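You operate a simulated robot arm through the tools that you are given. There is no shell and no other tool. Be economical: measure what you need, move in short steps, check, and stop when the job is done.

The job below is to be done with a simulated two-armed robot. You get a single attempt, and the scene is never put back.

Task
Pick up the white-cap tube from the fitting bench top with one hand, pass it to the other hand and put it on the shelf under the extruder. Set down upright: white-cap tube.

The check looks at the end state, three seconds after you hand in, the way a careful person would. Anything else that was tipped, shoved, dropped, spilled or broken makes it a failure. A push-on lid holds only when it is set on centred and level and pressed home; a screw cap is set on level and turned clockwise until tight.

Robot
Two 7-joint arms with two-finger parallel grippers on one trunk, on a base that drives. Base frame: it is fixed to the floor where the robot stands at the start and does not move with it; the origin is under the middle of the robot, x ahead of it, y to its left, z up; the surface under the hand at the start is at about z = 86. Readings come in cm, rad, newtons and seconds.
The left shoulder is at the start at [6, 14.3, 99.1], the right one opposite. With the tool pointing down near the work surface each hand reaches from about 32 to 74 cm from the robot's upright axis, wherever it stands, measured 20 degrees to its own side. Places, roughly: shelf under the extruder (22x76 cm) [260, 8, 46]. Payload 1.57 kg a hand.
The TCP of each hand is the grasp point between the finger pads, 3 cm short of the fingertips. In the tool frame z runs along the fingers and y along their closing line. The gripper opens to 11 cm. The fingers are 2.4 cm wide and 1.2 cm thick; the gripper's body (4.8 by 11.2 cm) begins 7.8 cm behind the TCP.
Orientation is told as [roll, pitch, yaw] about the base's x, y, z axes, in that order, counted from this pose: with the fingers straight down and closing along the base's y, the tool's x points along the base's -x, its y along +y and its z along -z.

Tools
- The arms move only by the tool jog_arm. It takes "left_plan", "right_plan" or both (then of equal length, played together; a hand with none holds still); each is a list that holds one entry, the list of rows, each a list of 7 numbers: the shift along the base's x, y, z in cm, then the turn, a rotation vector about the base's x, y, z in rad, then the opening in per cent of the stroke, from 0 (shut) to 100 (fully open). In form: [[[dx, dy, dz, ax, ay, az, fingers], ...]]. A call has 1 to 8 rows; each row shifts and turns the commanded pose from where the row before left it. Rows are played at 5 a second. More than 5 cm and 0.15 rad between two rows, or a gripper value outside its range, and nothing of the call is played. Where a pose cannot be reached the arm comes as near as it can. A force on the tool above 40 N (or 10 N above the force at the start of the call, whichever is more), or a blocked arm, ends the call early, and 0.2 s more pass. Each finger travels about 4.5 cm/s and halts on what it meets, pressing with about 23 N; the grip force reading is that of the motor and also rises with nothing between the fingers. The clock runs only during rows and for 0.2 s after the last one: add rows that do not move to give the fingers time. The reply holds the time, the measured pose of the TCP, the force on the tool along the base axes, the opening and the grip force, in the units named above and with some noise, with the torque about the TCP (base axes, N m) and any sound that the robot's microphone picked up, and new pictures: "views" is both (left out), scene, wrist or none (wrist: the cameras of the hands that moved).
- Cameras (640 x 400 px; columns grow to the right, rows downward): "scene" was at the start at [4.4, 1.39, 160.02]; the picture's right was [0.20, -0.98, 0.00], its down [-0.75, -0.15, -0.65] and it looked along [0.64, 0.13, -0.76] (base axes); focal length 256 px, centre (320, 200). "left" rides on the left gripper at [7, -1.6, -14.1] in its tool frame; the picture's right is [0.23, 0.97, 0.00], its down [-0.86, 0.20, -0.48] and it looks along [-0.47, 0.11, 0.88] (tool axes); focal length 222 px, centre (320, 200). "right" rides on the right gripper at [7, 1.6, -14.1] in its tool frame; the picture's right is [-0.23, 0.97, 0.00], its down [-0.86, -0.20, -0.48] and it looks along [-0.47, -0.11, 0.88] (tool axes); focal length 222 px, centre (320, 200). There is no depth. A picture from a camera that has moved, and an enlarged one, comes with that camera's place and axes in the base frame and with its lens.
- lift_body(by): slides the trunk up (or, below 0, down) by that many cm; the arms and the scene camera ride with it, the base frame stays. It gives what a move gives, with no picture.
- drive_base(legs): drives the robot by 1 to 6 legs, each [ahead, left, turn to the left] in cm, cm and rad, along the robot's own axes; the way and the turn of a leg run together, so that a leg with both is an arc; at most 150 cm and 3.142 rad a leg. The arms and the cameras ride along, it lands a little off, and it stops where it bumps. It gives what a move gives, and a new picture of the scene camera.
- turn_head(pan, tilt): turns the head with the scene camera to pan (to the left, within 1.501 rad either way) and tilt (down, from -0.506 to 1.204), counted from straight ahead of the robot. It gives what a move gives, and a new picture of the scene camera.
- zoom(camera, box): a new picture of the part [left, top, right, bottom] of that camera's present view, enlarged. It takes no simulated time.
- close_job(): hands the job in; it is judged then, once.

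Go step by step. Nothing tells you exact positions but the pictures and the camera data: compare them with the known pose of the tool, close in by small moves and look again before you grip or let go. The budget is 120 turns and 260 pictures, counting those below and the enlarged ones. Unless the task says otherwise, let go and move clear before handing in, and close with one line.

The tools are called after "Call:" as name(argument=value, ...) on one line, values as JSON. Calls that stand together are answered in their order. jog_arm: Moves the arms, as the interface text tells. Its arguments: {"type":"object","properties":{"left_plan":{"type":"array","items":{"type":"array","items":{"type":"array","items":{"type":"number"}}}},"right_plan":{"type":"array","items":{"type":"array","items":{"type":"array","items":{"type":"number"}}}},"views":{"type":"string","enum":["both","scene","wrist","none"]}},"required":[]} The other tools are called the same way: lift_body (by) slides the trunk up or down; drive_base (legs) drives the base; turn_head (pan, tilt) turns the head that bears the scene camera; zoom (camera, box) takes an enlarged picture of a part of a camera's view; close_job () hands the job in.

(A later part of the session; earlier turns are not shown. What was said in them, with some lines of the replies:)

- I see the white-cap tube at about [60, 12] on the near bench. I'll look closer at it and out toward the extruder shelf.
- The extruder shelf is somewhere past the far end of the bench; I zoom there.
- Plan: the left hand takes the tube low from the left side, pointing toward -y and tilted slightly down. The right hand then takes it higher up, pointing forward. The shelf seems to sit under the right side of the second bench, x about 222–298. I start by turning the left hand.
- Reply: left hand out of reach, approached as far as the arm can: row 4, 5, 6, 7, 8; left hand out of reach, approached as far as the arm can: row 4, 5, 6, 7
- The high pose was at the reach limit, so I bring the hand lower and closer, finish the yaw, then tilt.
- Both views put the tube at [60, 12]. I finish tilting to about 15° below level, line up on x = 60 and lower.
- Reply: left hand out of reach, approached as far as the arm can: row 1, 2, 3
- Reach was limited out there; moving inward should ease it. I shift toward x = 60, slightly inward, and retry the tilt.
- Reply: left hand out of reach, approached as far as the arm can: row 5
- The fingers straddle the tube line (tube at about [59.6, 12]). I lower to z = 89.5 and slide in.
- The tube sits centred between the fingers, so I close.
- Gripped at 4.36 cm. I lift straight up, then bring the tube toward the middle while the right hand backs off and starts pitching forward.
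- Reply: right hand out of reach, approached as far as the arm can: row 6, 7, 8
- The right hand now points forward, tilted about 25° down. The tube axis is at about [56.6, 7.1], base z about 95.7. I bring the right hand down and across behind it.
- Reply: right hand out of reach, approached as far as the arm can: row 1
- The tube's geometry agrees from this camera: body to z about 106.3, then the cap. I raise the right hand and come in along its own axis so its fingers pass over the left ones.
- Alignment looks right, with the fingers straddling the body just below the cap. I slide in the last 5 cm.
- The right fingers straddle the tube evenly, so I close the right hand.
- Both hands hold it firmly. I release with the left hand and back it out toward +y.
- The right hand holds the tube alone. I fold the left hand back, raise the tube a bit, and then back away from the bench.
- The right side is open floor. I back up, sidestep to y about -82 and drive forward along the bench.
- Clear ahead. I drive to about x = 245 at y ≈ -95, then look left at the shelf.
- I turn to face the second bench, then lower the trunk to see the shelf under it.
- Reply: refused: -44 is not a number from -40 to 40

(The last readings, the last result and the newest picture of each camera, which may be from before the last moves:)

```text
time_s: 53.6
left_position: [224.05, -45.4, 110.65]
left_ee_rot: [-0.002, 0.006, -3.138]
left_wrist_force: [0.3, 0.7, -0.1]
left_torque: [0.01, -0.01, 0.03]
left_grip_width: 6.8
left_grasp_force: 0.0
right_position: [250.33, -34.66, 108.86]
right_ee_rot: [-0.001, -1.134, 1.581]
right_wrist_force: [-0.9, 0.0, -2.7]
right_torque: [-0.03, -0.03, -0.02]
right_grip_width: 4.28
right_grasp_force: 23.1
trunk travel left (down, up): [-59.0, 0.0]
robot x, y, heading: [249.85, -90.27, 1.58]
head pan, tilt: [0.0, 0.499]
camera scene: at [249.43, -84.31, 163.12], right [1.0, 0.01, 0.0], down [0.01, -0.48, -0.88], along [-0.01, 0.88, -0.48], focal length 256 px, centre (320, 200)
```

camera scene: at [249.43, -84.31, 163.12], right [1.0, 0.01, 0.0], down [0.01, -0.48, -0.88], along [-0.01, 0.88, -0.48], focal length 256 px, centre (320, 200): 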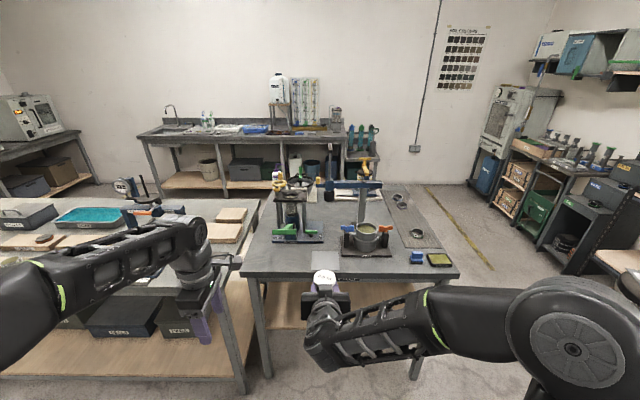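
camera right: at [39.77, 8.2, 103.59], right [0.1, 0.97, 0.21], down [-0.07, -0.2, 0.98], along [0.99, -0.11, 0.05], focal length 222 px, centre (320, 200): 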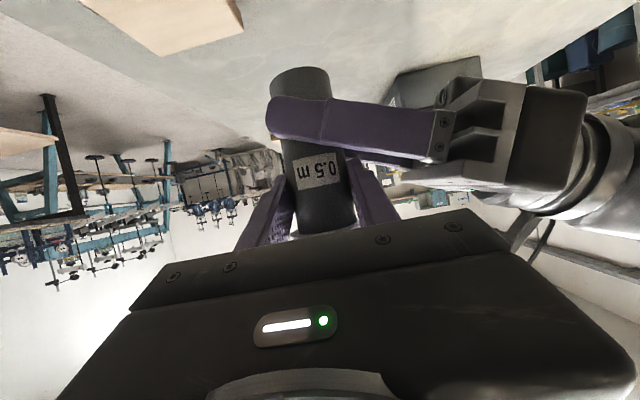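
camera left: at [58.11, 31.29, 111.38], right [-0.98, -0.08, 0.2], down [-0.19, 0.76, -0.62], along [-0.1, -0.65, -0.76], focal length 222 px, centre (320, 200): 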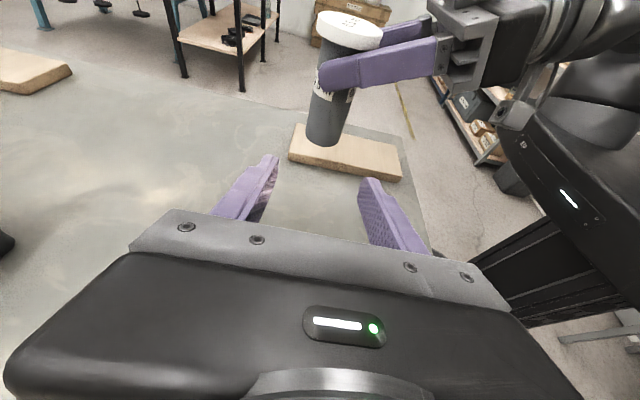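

The second bench spans x 217–306 with its front edge at y ≈ -7. I pull the left hand back and in, and lower the trunk to look under it.

Call:
jog_arm(left_plan=[[[0, -2, 0, 0, 0, 0, 40], [0, -2, 0, 0, 0, 0, 20], [0, -2, 0, 0, 0, 0, 10], [0, -2, 0, 0, 0, 0, 10], [0, -2, 0, 0, 0, 0, 10]]], views="none")

Call:
lift_body(by=-40)

Call:
turn_head(pan=0, tilt=0.45)

```text
time_s: 54.8
left_position: [223.94, -55.53, 110.53]
left_ee_rot: [-0.003, 0.007, -3.138]
left_wrist_force: [0.7, -0.2, 0.0]
left_torque: [0.0, 0.03, -0.01]
left_grip_width: 1.12
left_grasp_force: 0.1
right_position: [250.48, -34.67, 108.88]
right_ee_rot: [-0.001, -1.133, 1.582]
right_wrist_force: [1.0, -0.4, -1.8]
right_torque: [-0.02, 0.0, -0.01]
right_grip_width: 4.23
right_grasp_force: 22.7
trunk travel left (down, up): [-59.0, 0.0]
robot x, y, heading: [249.63, -90.41, 1.58]
head pan, tilt: [0.0, 0.499]
```

```text
time_s: 58.7
left_position: [224.05, -55.38, 70.55]
left_ee_rot: [-0.003, 0.007, -3.137]
left_wrist_force: [0.7, -1.0, -0.3]
left_torque: [0.02, -0.02, -0.01]
left_grip_width: 1.08
left_grasp_force: 0.1
right_position: [250.35, -34.55, 68.98]
right_ee_rot: [0.0, -1.136, 1.581]
right_wrist_force: [0.1, -0.7, -1.2]
right_torque: [-0.02, -0.01, 0.04]
right_grip_width: 4.25
right_grasp_force: 22.9
trunk travel left (down, up): [-19.0, 40.0]
robot x, y, heading: [249.69, -89.93, 1.581]
head pan, tilt: [0.0, 0.499]
```

```text
time_s: 59.3
left_position: [224.15, -55.44, 70.67]
left_ee_rot: [0.0, 0.008, -3.139]
left_wrist_force: [-0.3, 0.1, -0.4]
left_torque: [0.01, 0.03, -0.03]
left_grip_width: 1.11
left_grasp_force: 0.2
right_position: [250.3, -34.62, 68.87]
right_ee_rot: [0.0, -1.135, 1.582]
right_wrist_force: [0.6, 0.1, -2.0]
right_torque: [-0.03, 0.02, -0.02]
right_grip_width: 4.26
right_grasp_force: 22.9
trunk travel left (down, up): [-19.0, 40.0]
robot x, y, heading: [249.86, -90.23, 1.582]
head pan, tilt: [0.0, 0.45]
camera scene: at [249.43, -84.23, 123.57], right [1.0, 0.01, 0.0], down [0.0, -0.44, -0.9], along [-0.01, 0.9, -0.44], focal length 256 px, centre (320, 200)
```

scene: 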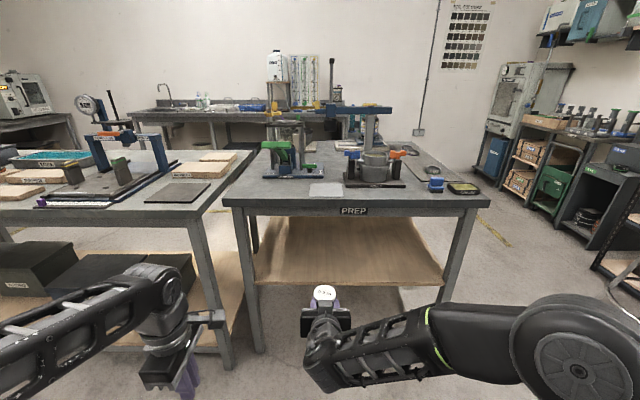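

The shelf is empty; its front edge is at y ≈ -4 and it spans x ≈ 223–299 at z ≈ 46. I lower a bit more, sidestep right 9 cm and drive in to bring the tube over the edge.

Call:
lift_body(by=-8)

Call:
drive_base(legs=[[0, -9, 0], [28, 0, 0]])

Call:
zoom(camera="right", box=[0, 0, 640, 400])

```text
time_s: 60.5
left_position: [223.95, -55.41, 62.59]
left_ee_rot: [-0.001, 0.008, -3.14]
left_wrist_force: [-0.2, -0.1, 0.3]
left_torque: [-0.01, -0.02, -0.02]
left_grip_width: 1.09
left_grasp_force: 0.1
right_position: [250.36, -34.68, 60.9]
right_ee_rot: [-0.001, -1.134, 1.583]
right_wrist_force: [1.0, -0.2, -2.5]
right_torque: [0.0, 0.01, -0.02]
right_grip_width: 4.26
right_grasp_force: 23.6
trunk travel left (down, up): [-11.0, 48.0]
robot x, y, heading: [249.95, -90.43, 1.581]
head pan, tilt: [0.0, 0.45]
```

```text
time_s: 63.1
left_position: [232.7, -27.02, 62.58]
left_ee_rot: [-0.002, 0.007, -3.14]
left_wrist_force: [-0.4, -0.3, 0.1]
left_torque: [0.0, 0.0, 0.01]
left_grip_width: 1.13
left_grasp_force: 0.1
right_position: [259.02, -6.24, 60.87]
right_ee_rot: [-0.001, -1.135, 1.578]
right_wrist_force: [0.9, 0.0, -2.0]
right_torque: [-0.01, -0.02, 0.01]
right_grip_width: 4.25
right_grasp_force: 23.2
trunk travel left (down, up): [-11.0, 48.0]
robot x, y, heading: [258.06, -61.92, 1.583]
head pan, tilt: [0.0, 0.45]
camera scene: at [258.03, -55.88, 115.57], right [1.0, 0.01, 0.0], down [0.0, -0.44, -0.9], along [-0.01, 0.9, -0.44], focal length 256 px, centre (320, 200)
```

scene: 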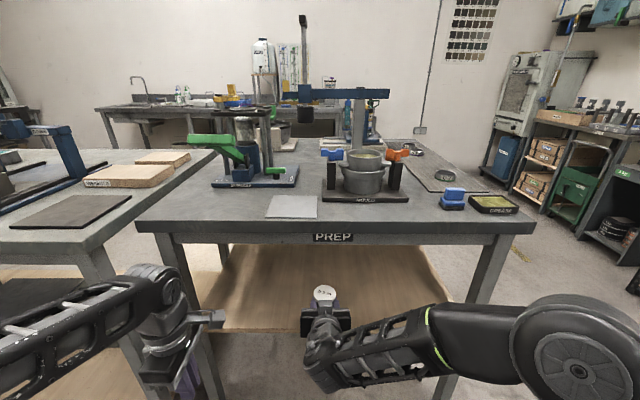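

```text
1.00 times, centred on (320, 200) of right (not enlarged: the box is as wide or as high as the picture)
camera zoom: at [257.49, -22.19, 60.48], right [-0.97, 0.09, 0.21], down [0.2, -0.07, 0.98], along [0.1, 0.99, 0.05], focal length 222 px, centre (320, 200)
```

zoom: 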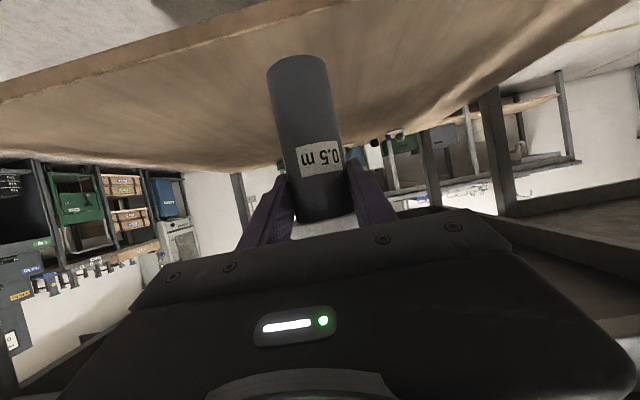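

The shelf edge at y ≈ -4 is confirmed, and the tube (base at about z 51.6) is already just inside it. It seems to have settled about 1 cm in the grip, up against its cap rim. I drive 11 cm further in and check.

Call:
drive_base(legs=[[11, 0, 0]])

Call:
zoom(camera="right", box=[160, 0, 480, 200])

Call:
zoom(camera="scene", box=[240, 230, 400, 330])

```text
time_s: 64.3
left_position: [232.63, -16.06, 62.55]
left_ee_rot: [-0.002, 0.005, -3.138]
left_wrist_force: [0.6, 0.1, 0.0]
left_torque: [0.01, -0.02, 0.01]
left_grip_width: 1.1
left_grasp_force: 0.0
right_position: [258.9, 4.68, 60.88]
right_ee_rot: [0.0, -1.133, 1.579]
right_wrist_force: [-0.3, -1.1, -2.5]
right_torque: [-0.05, -0.03, 0.0]
right_grip_width: 4.26
right_grasp_force: 23.1
trunk travel left (down, up): [-11.0, 48.0]
robot x, y, heading: [257.97, -51.16, 1.582]
head pan, tilt: [0.0, 0.45]
camera scene: at [257.92, -44.87, 115.57], right [1.0, 0.01, 0.0], down [0.0, -0.44, -0.9], along [-0.01, 0.9, -0.44], focal length 256 px, centre (320, 200)
```

scene: 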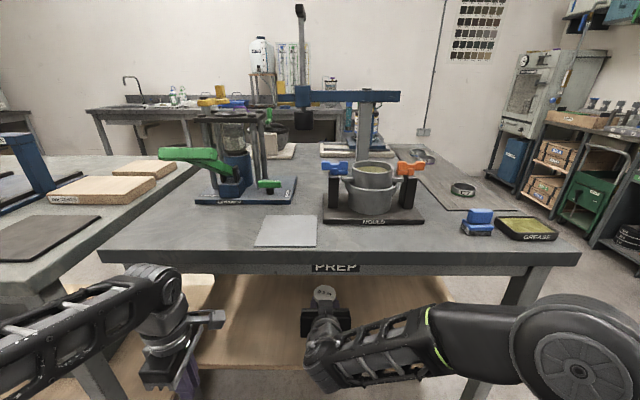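

```text
2.00 times, centred on (320, 100) of right
camera zoom: at [257.35, -11.19, 60.48], right [-0.97, 0.09, 0.21], down [0.2, -0.07, 0.98], along [0.1, 0.99, 0.05], focal length 444 px, centre (320, 400)
```

zoom: 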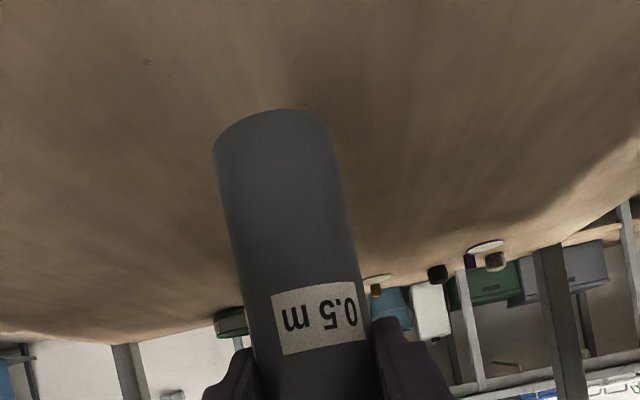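

```text
4.00 times, centred on (320, 280) of scene
camera zoom: at [257.92, -44.87, 115.57], right [1.0, 0.01, 0.0], down [0.0, -0.44, -0.9], along [-0.01, 0.9, -0.44], focal length 1023 px, centre (320, -120)
```

zoom: 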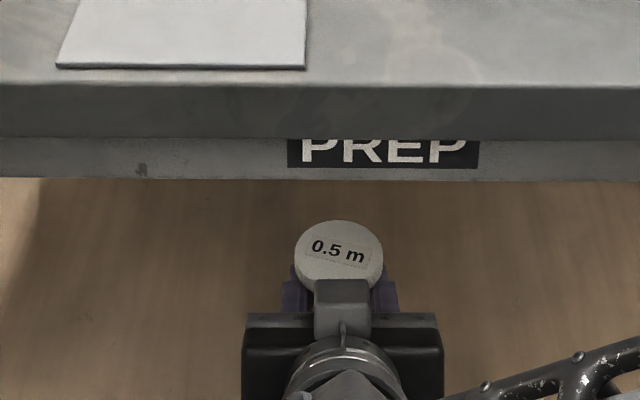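

The tube is about 11 cm inside the front edge and looks upright. I lower it gently with the arm, watching the force.

Call:
jog_arm(right_plan=[[[0, 0, -1, 0, 0, 0, 10], [0, 0, -1, 0, 0, 0, 10], [0, 0, -1, 0, 0, 0, 10], [0, 0, -1, 0, 0, 0, 10], [0, 0, -0.4, 0, 0, 0, 10], [0, 0, 0, 0, 0, 0, 10]]], views="wrist")

```text
time_s: 65.7
left_position: [232.48, -15.94, 62.57]
left_ee_rot: [-0.003, 0.008, -3.137]
left_wrist_force: [0.5, 0.1, 0.2]
left_torque: [-0.01, 0.02, 0.01]
left_grip_width: 1.09
left_grasp_force: 0.0
right_position: [258.91, 4.76, 56.67]
right_ee_rot: [-0.001, -1.135, 1.581]
right_wrist_force: [0.1, 0.4, -2.5]
right_torque: [0.01, -0.02, 0.01]
right_grip_width: 4.24
right_grasp_force: 23.5
trunk travel left (down, up): [-11.0, 48.0]
robot x, y, heading: [258.11, -50.92, 1.582]
head pan, tilt: [0.0, 0.45]
camera right: at [257.37, -11.13, 56.23], right [-0.97, 0.09, 0.21], down [0.2, -0.07, 0.98], along [0.1, 0.99, 0.05], focal length 222 px, centre (320, 200)
```

right: 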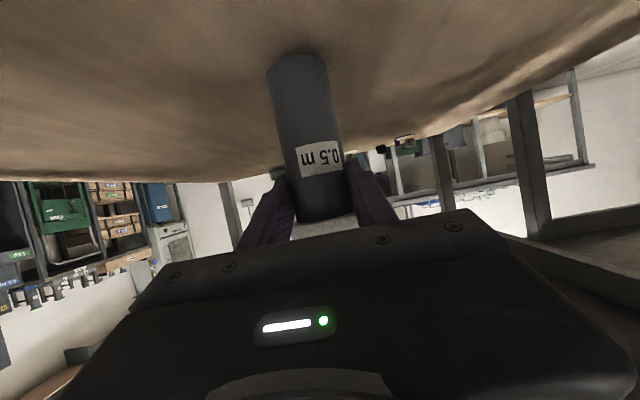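

Call:
jog_arm(right_plan=[[[0, 0, -0.25, 0, 0, 0, 10], [0, 0, -0.25, 0, 0, 0, 10], [0, 0, -0.2, 0, 0, 0, 10], [0, 0, 0, 0, 0, 0, 10]]], views="none")

Call:
jog_arm(right_plan=[[[0, 0, -0.2, 0, 0, 0, 10], [0, 0, -0.2, 0, 0, 0, 10], [0, 0, 0, 0, 0, 0, 10]]], views="wrist")

```text
time_s: 66.7
left_position: [232.56, -15.96, 62.61]
left_ee_rot: [-0.001, 0.006, -3.139]
left_wrist_force: [0.4, 0.7, -1.0]
left_torque: [-0.01, -0.02, -0.05]
left_grip_width: 1.13
left_grasp_force: 0.0
right_position: [259.02, 4.74, 55.96]
right_ee_rot: [0.001, -1.135, 1.581]
right_wrist_force: [0.3, -0.1, -2.9]
right_torque: [-0.02, -0.03, -0.03]
right_grip_width: 4.23
right_grasp_force: 22.9
trunk travel left (down, up): [-11.0, 48.0]
robot x, y, heading: [258.06, -50.56, 1.584]
head pan, tilt: [0.0, 0.45]
```

```text
time_s: 67.5
left_position: [232.68, -16.05, 62.58]
left_ee_rot: [-0.002, 0.007, -3.137]
left_wrist_force: [-0.2, -0.1, -0.9]
left_torque: [-0.02, 0.01, 0.0]
left_grip_width: 1.1
left_grasp_force: 0.1
right_position: [258.82, 4.67, 55.57]
right_ee_rot: [-0.001, -1.135, 1.581]
right_wrist_force: [-0.3, -0.3, -2.6]
right_torque: [-0.03, 0.05, 0.04]
right_grip_width: 4.28
right_grasp_force: 22.9
trunk travel left (down, up): [-11.0, 48.0]
robot x, y, heading: [258.07, -51.27, 1.585]
head pan, tilt: [0.0, 0.45]
camera right: at [257.34, -11.18, 55.03], right [-0.97, 0.09, 0.21], down [0.2, -0.07, 0.98], along [0.1, 0.99, 0.05], focal length 222 px, centre (320, 200)
```

right: 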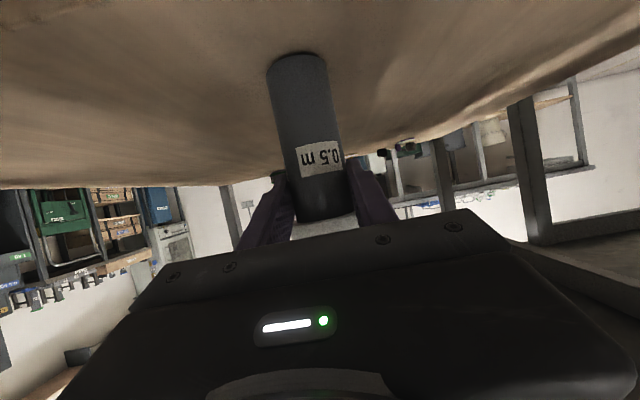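

No contact yet, so I keep going down in small steps.

Call:
jog_arm(right_plan=[[[0, 0, -0.2, 0, 0, 0, 10], [0, 0, -0.15, 0, 0, 0, 10], [0, 0, 0, 0, 0, 0, 10]]], views="none")

Call:
jog_arm(right_plan=[[[0, 0, -0.15, 0, 0, 0, 10], [0, 0, -0.1, 0, 0, 0, 10], [0, 0, 0, 0, 0, 0, 10]]], views="wrist")

```text
time_s: 68.3
left_position: [232.58, -16.02, 62.55]
left_ee_rot: [-0.001, 0.007, -3.139]
left_wrist_force: [-0.7, -0.4, 0.4]
left_torque: [-0.04, -0.01, -0.01]
left_grip_width: 1.09
left_grasp_force: 0.1
right_position: [258.9, 4.76, 55.11]
right_ee_rot: [0.001, -1.134, 1.578]
right_wrist_force: [0.5, 0.3, -2.0]
right_torque: [0.0, 0.01, 0.01]
right_grip_width: 4.28
right_grasp_force: 22.8
trunk travel left (down, up): [-11.0, 48.0]
robot x, y, heading: [258.12, -50.71, 1.58]
head pan, tilt: [0.0, 0.45]
```

```text
time_s: 69.1
left_position: [232.56, -16.0, 62.77]
left_ee_rot: [-0.004, 0.006, -3.137]
left_wrist_force: [-0.4, 0.2, 0.0]
left_torque: [0.03, 0.04, 0.0]
left_grip_width: 1.1
left_grasp_force: 0.0
right_position: [258.87, 4.71, 55.06]
right_ee_rot: [0.002, -1.138, 1.579]
right_wrist_force: [0.8, -1.9, 14.2]
right_torque: [-0.41, -0.02, 0.01]
right_grip_width: 4.26
right_grasp_force: 23.3
trunk travel left (down, up): [-11.0, 48.0]
robot x, y, heading: [258.25, -50.63, 1.585]
head pan, tilt: [0.0, 0.45]
camera right: at [257.33, -11.13, 54.53], right [-0.97, 0.09, 0.21], down [0.2, -0.07, 0.98], along [0.1, 0.99, 0.06], focal length 222 px, centre (320, 200)
```

right: 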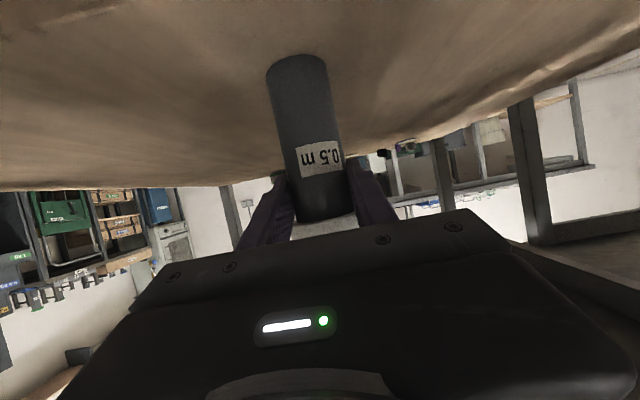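

Contact: about 17 N of upward force. I relieve the press slightly, then open slowly.

Call:
jog_arm(right_plan=[[[0, 0, 0.1, 0, 0, 0, 10], [0, 0, 0, 0, 0, 0, 36], [0, 0, 0, 0, 0, 0, 40], [0, 0, 0, 0, 0, 0, 44], [0, 0, 0, 0, 0, 0, 50], [0, 0, 0, 0, 0, 0, 60], [0, 0, 0, 0, 0, 0, 60]]], views="both")

Call:
zoom(camera="scene", box=[240, 250, 400, 350])

```text
time_s: 70.7
left_position: [232.59, -15.95, 62.62]
left_ee_rot: [-0.001, 0.006, -3.139]
left_wrist_force: [-0.3, 0.4, 1.0]
left_torque: [-0.01, -0.03, -0.01]
left_grip_width: 1.1
left_grasp_force: 0.0
right_position: [258.96, 4.78, 54.93]
right_ee_rot: [0.001, -1.135, 1.58]
right_wrist_force: [-0.4, -0.9, 0.1]
right_torque: [0.03, -0.03, -0.02]
right_grip_width: 6.61
right_grasp_force: 0.0
trunk travel left (down, up): [-11.0, 48.0]
robot x, y, heading: [258.21, -50.73, 1.581]
head pan, tilt: [0.0, 0.45]
camera scene: at [257.92, -44.87, 115.57], right [1.0, 0.01, 0.0], down [0.0, -0.44, -0.9], along [-0.01, 0.9, -0.44], focal length 256 px, centre (320, 200)
camera right: at [257.36, -11.14, 54.47], right [-0.97, 0.09, 0.21], down [0.2, -0.07, 0.98], along [0.1, 0.99, 0.05], focal length 222 px, centre (320, 200)
```

scene: 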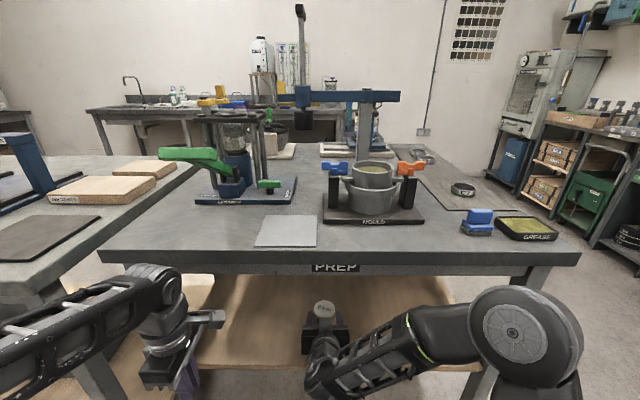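
right: 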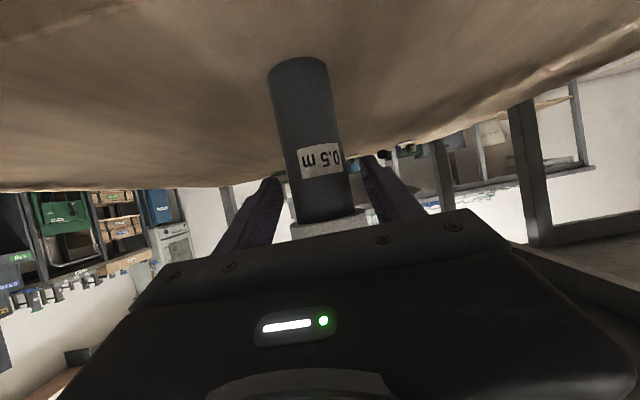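

```text
4.00 times, centred on (320, 300) of scene
camera zoom: at [257.92, -44.87, 115.57], right [1.0, 0.01, 0.0], down [0.0, -0.44, -0.9], along [-0.01, 0.9, -0.44], focal length 1023 px, centre (320, -200)
```

zoom: 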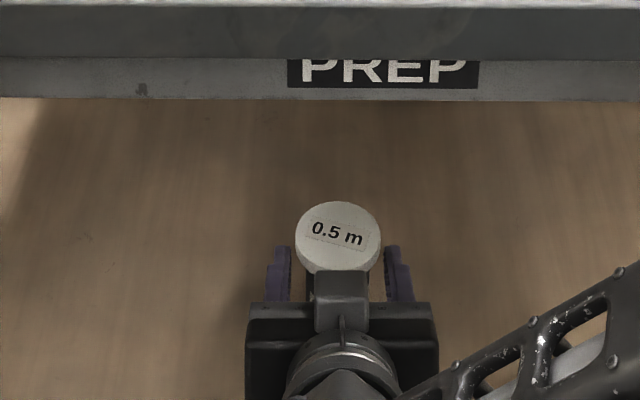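

The tube stands upright on the shelf. I open wider and back straight out.

Call:
jog_arm(right_plan=[[[0, 0, 0, 0, 0, 0, 80], [0, 0, 0, 0, 0, 0, 80], [0, -1.5, 0, 0, 0, 0, 80], [0, -2, 0, 0, 0, 0, 80], [0, -2, 0, 0, 0, 0, 80], [0, -2, 0, 0, 0, 0, 80], [0, 0, 0, 0, 0, 0, 80]]], views="wrist")

Call:
drive_base(legs=[[-40, 0, 0]])

Call:
zoom(camera="scene", box=[230, 180, 430, 305])

```text
time_s: 72.3
left_position: [232.55, -15.95, 62.63]
left_ee_rot: [-0.003, 0.006, -3.138]
left_wrist_force: [-1.0, -0.3, -0.9]
left_torque: [0.02, 0.02, 0.01]
left_grip_width: 1.09
left_grasp_force: 0.2
right_position: [258.79, -2.72, 54.85]
right_ee_rot: [0.0, -1.133, 1.581]
right_wrist_force: [-0.3, -0.3, -1.1]
right_torque: [-0.01, -0.03, 0.04]
right_grip_width: 8.8
right_grasp_force: 0.1
trunk travel left (down, up): [-11.0, 48.0]
robot x, y, heading: [258.35, -50.61, 1.582]
head pan, tilt: [0.0, 0.45]
camera right: at [257.25, -18.74, 54.51], right [-0.97, 0.09, 0.21], down [0.2, -0.07, 0.98], along [0.1, 0.99, 0.05], focal length 222 px, centre (320, 200)
```

right: 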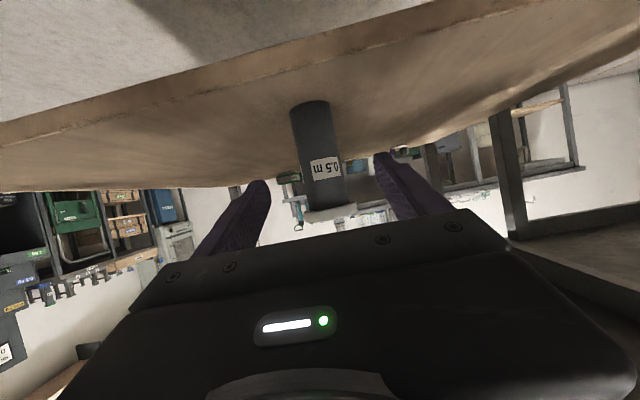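

```text
time_s: 74.8
left_position: [232.76, -56.88, 62.55]
left_ee_rot: [-0.001, 0.006, -3.134]
left_wrist_force: [-0.6, 0.7, -0.5]
left_torque: [0.0, -0.01, 0.0]
left_grip_width: 1.1
left_grasp_force: 0.1
right_position: [258.92, -43.5, 54.96]
right_ee_rot: [0.001, -1.134, 1.587]
right_wrist_force: [0.4, 0.2, 0.2]
right_torque: [-0.04, 0.01, -0.02]
right_grip_width: 8.82
right_grasp_force: 0.1
trunk travel left (down, up): [-11.0, 48.0]
robot x, y, heading: [258.83, -91.75, 1.59]
head pan, tilt: [0.0, 0.45]
camera scene: at [258.4, -85.62, 115.57], right [1.0, 0.01, 0.0], down [0.01, -0.44, -0.9], along [-0.01, 0.9, -0.44], focal length 256 px, centre (320, 200)
```

scene: 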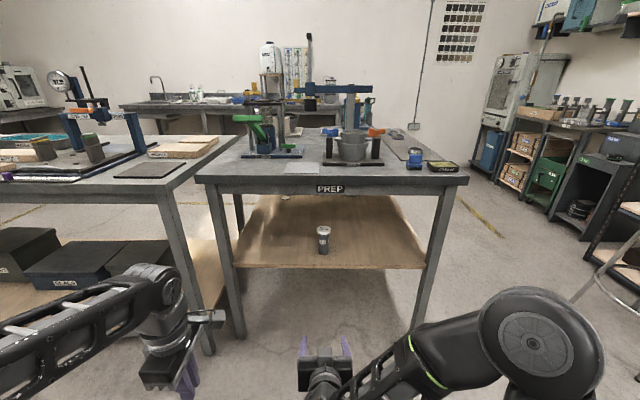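

```text
3.20 times, centred on (330, 242) of scene
camera zoom: at [258.4, -85.62, 115.57], right [1.0, 0.01, 0.0], down [0.01, -0.44, -0.9], along [-0.01, 0.9, -0.44], focal length 818 px, centre (288, 64)
```

zoom: 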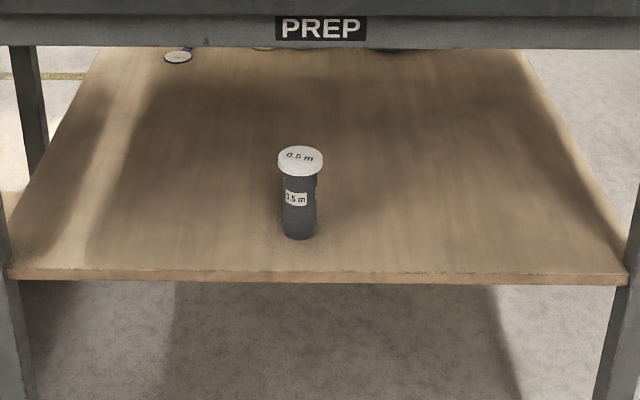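

The white-cap tube stands upright on the shelf with its cap on, and both hands are clear, so I hand in.

Call:
close_job()

```text
The job is handed in.
```

The white-cap tube went from the left hand to the right and now stands upright, cap on, on the shelf under the extruder; I saw nothing else disturbed, and the job is handed in.
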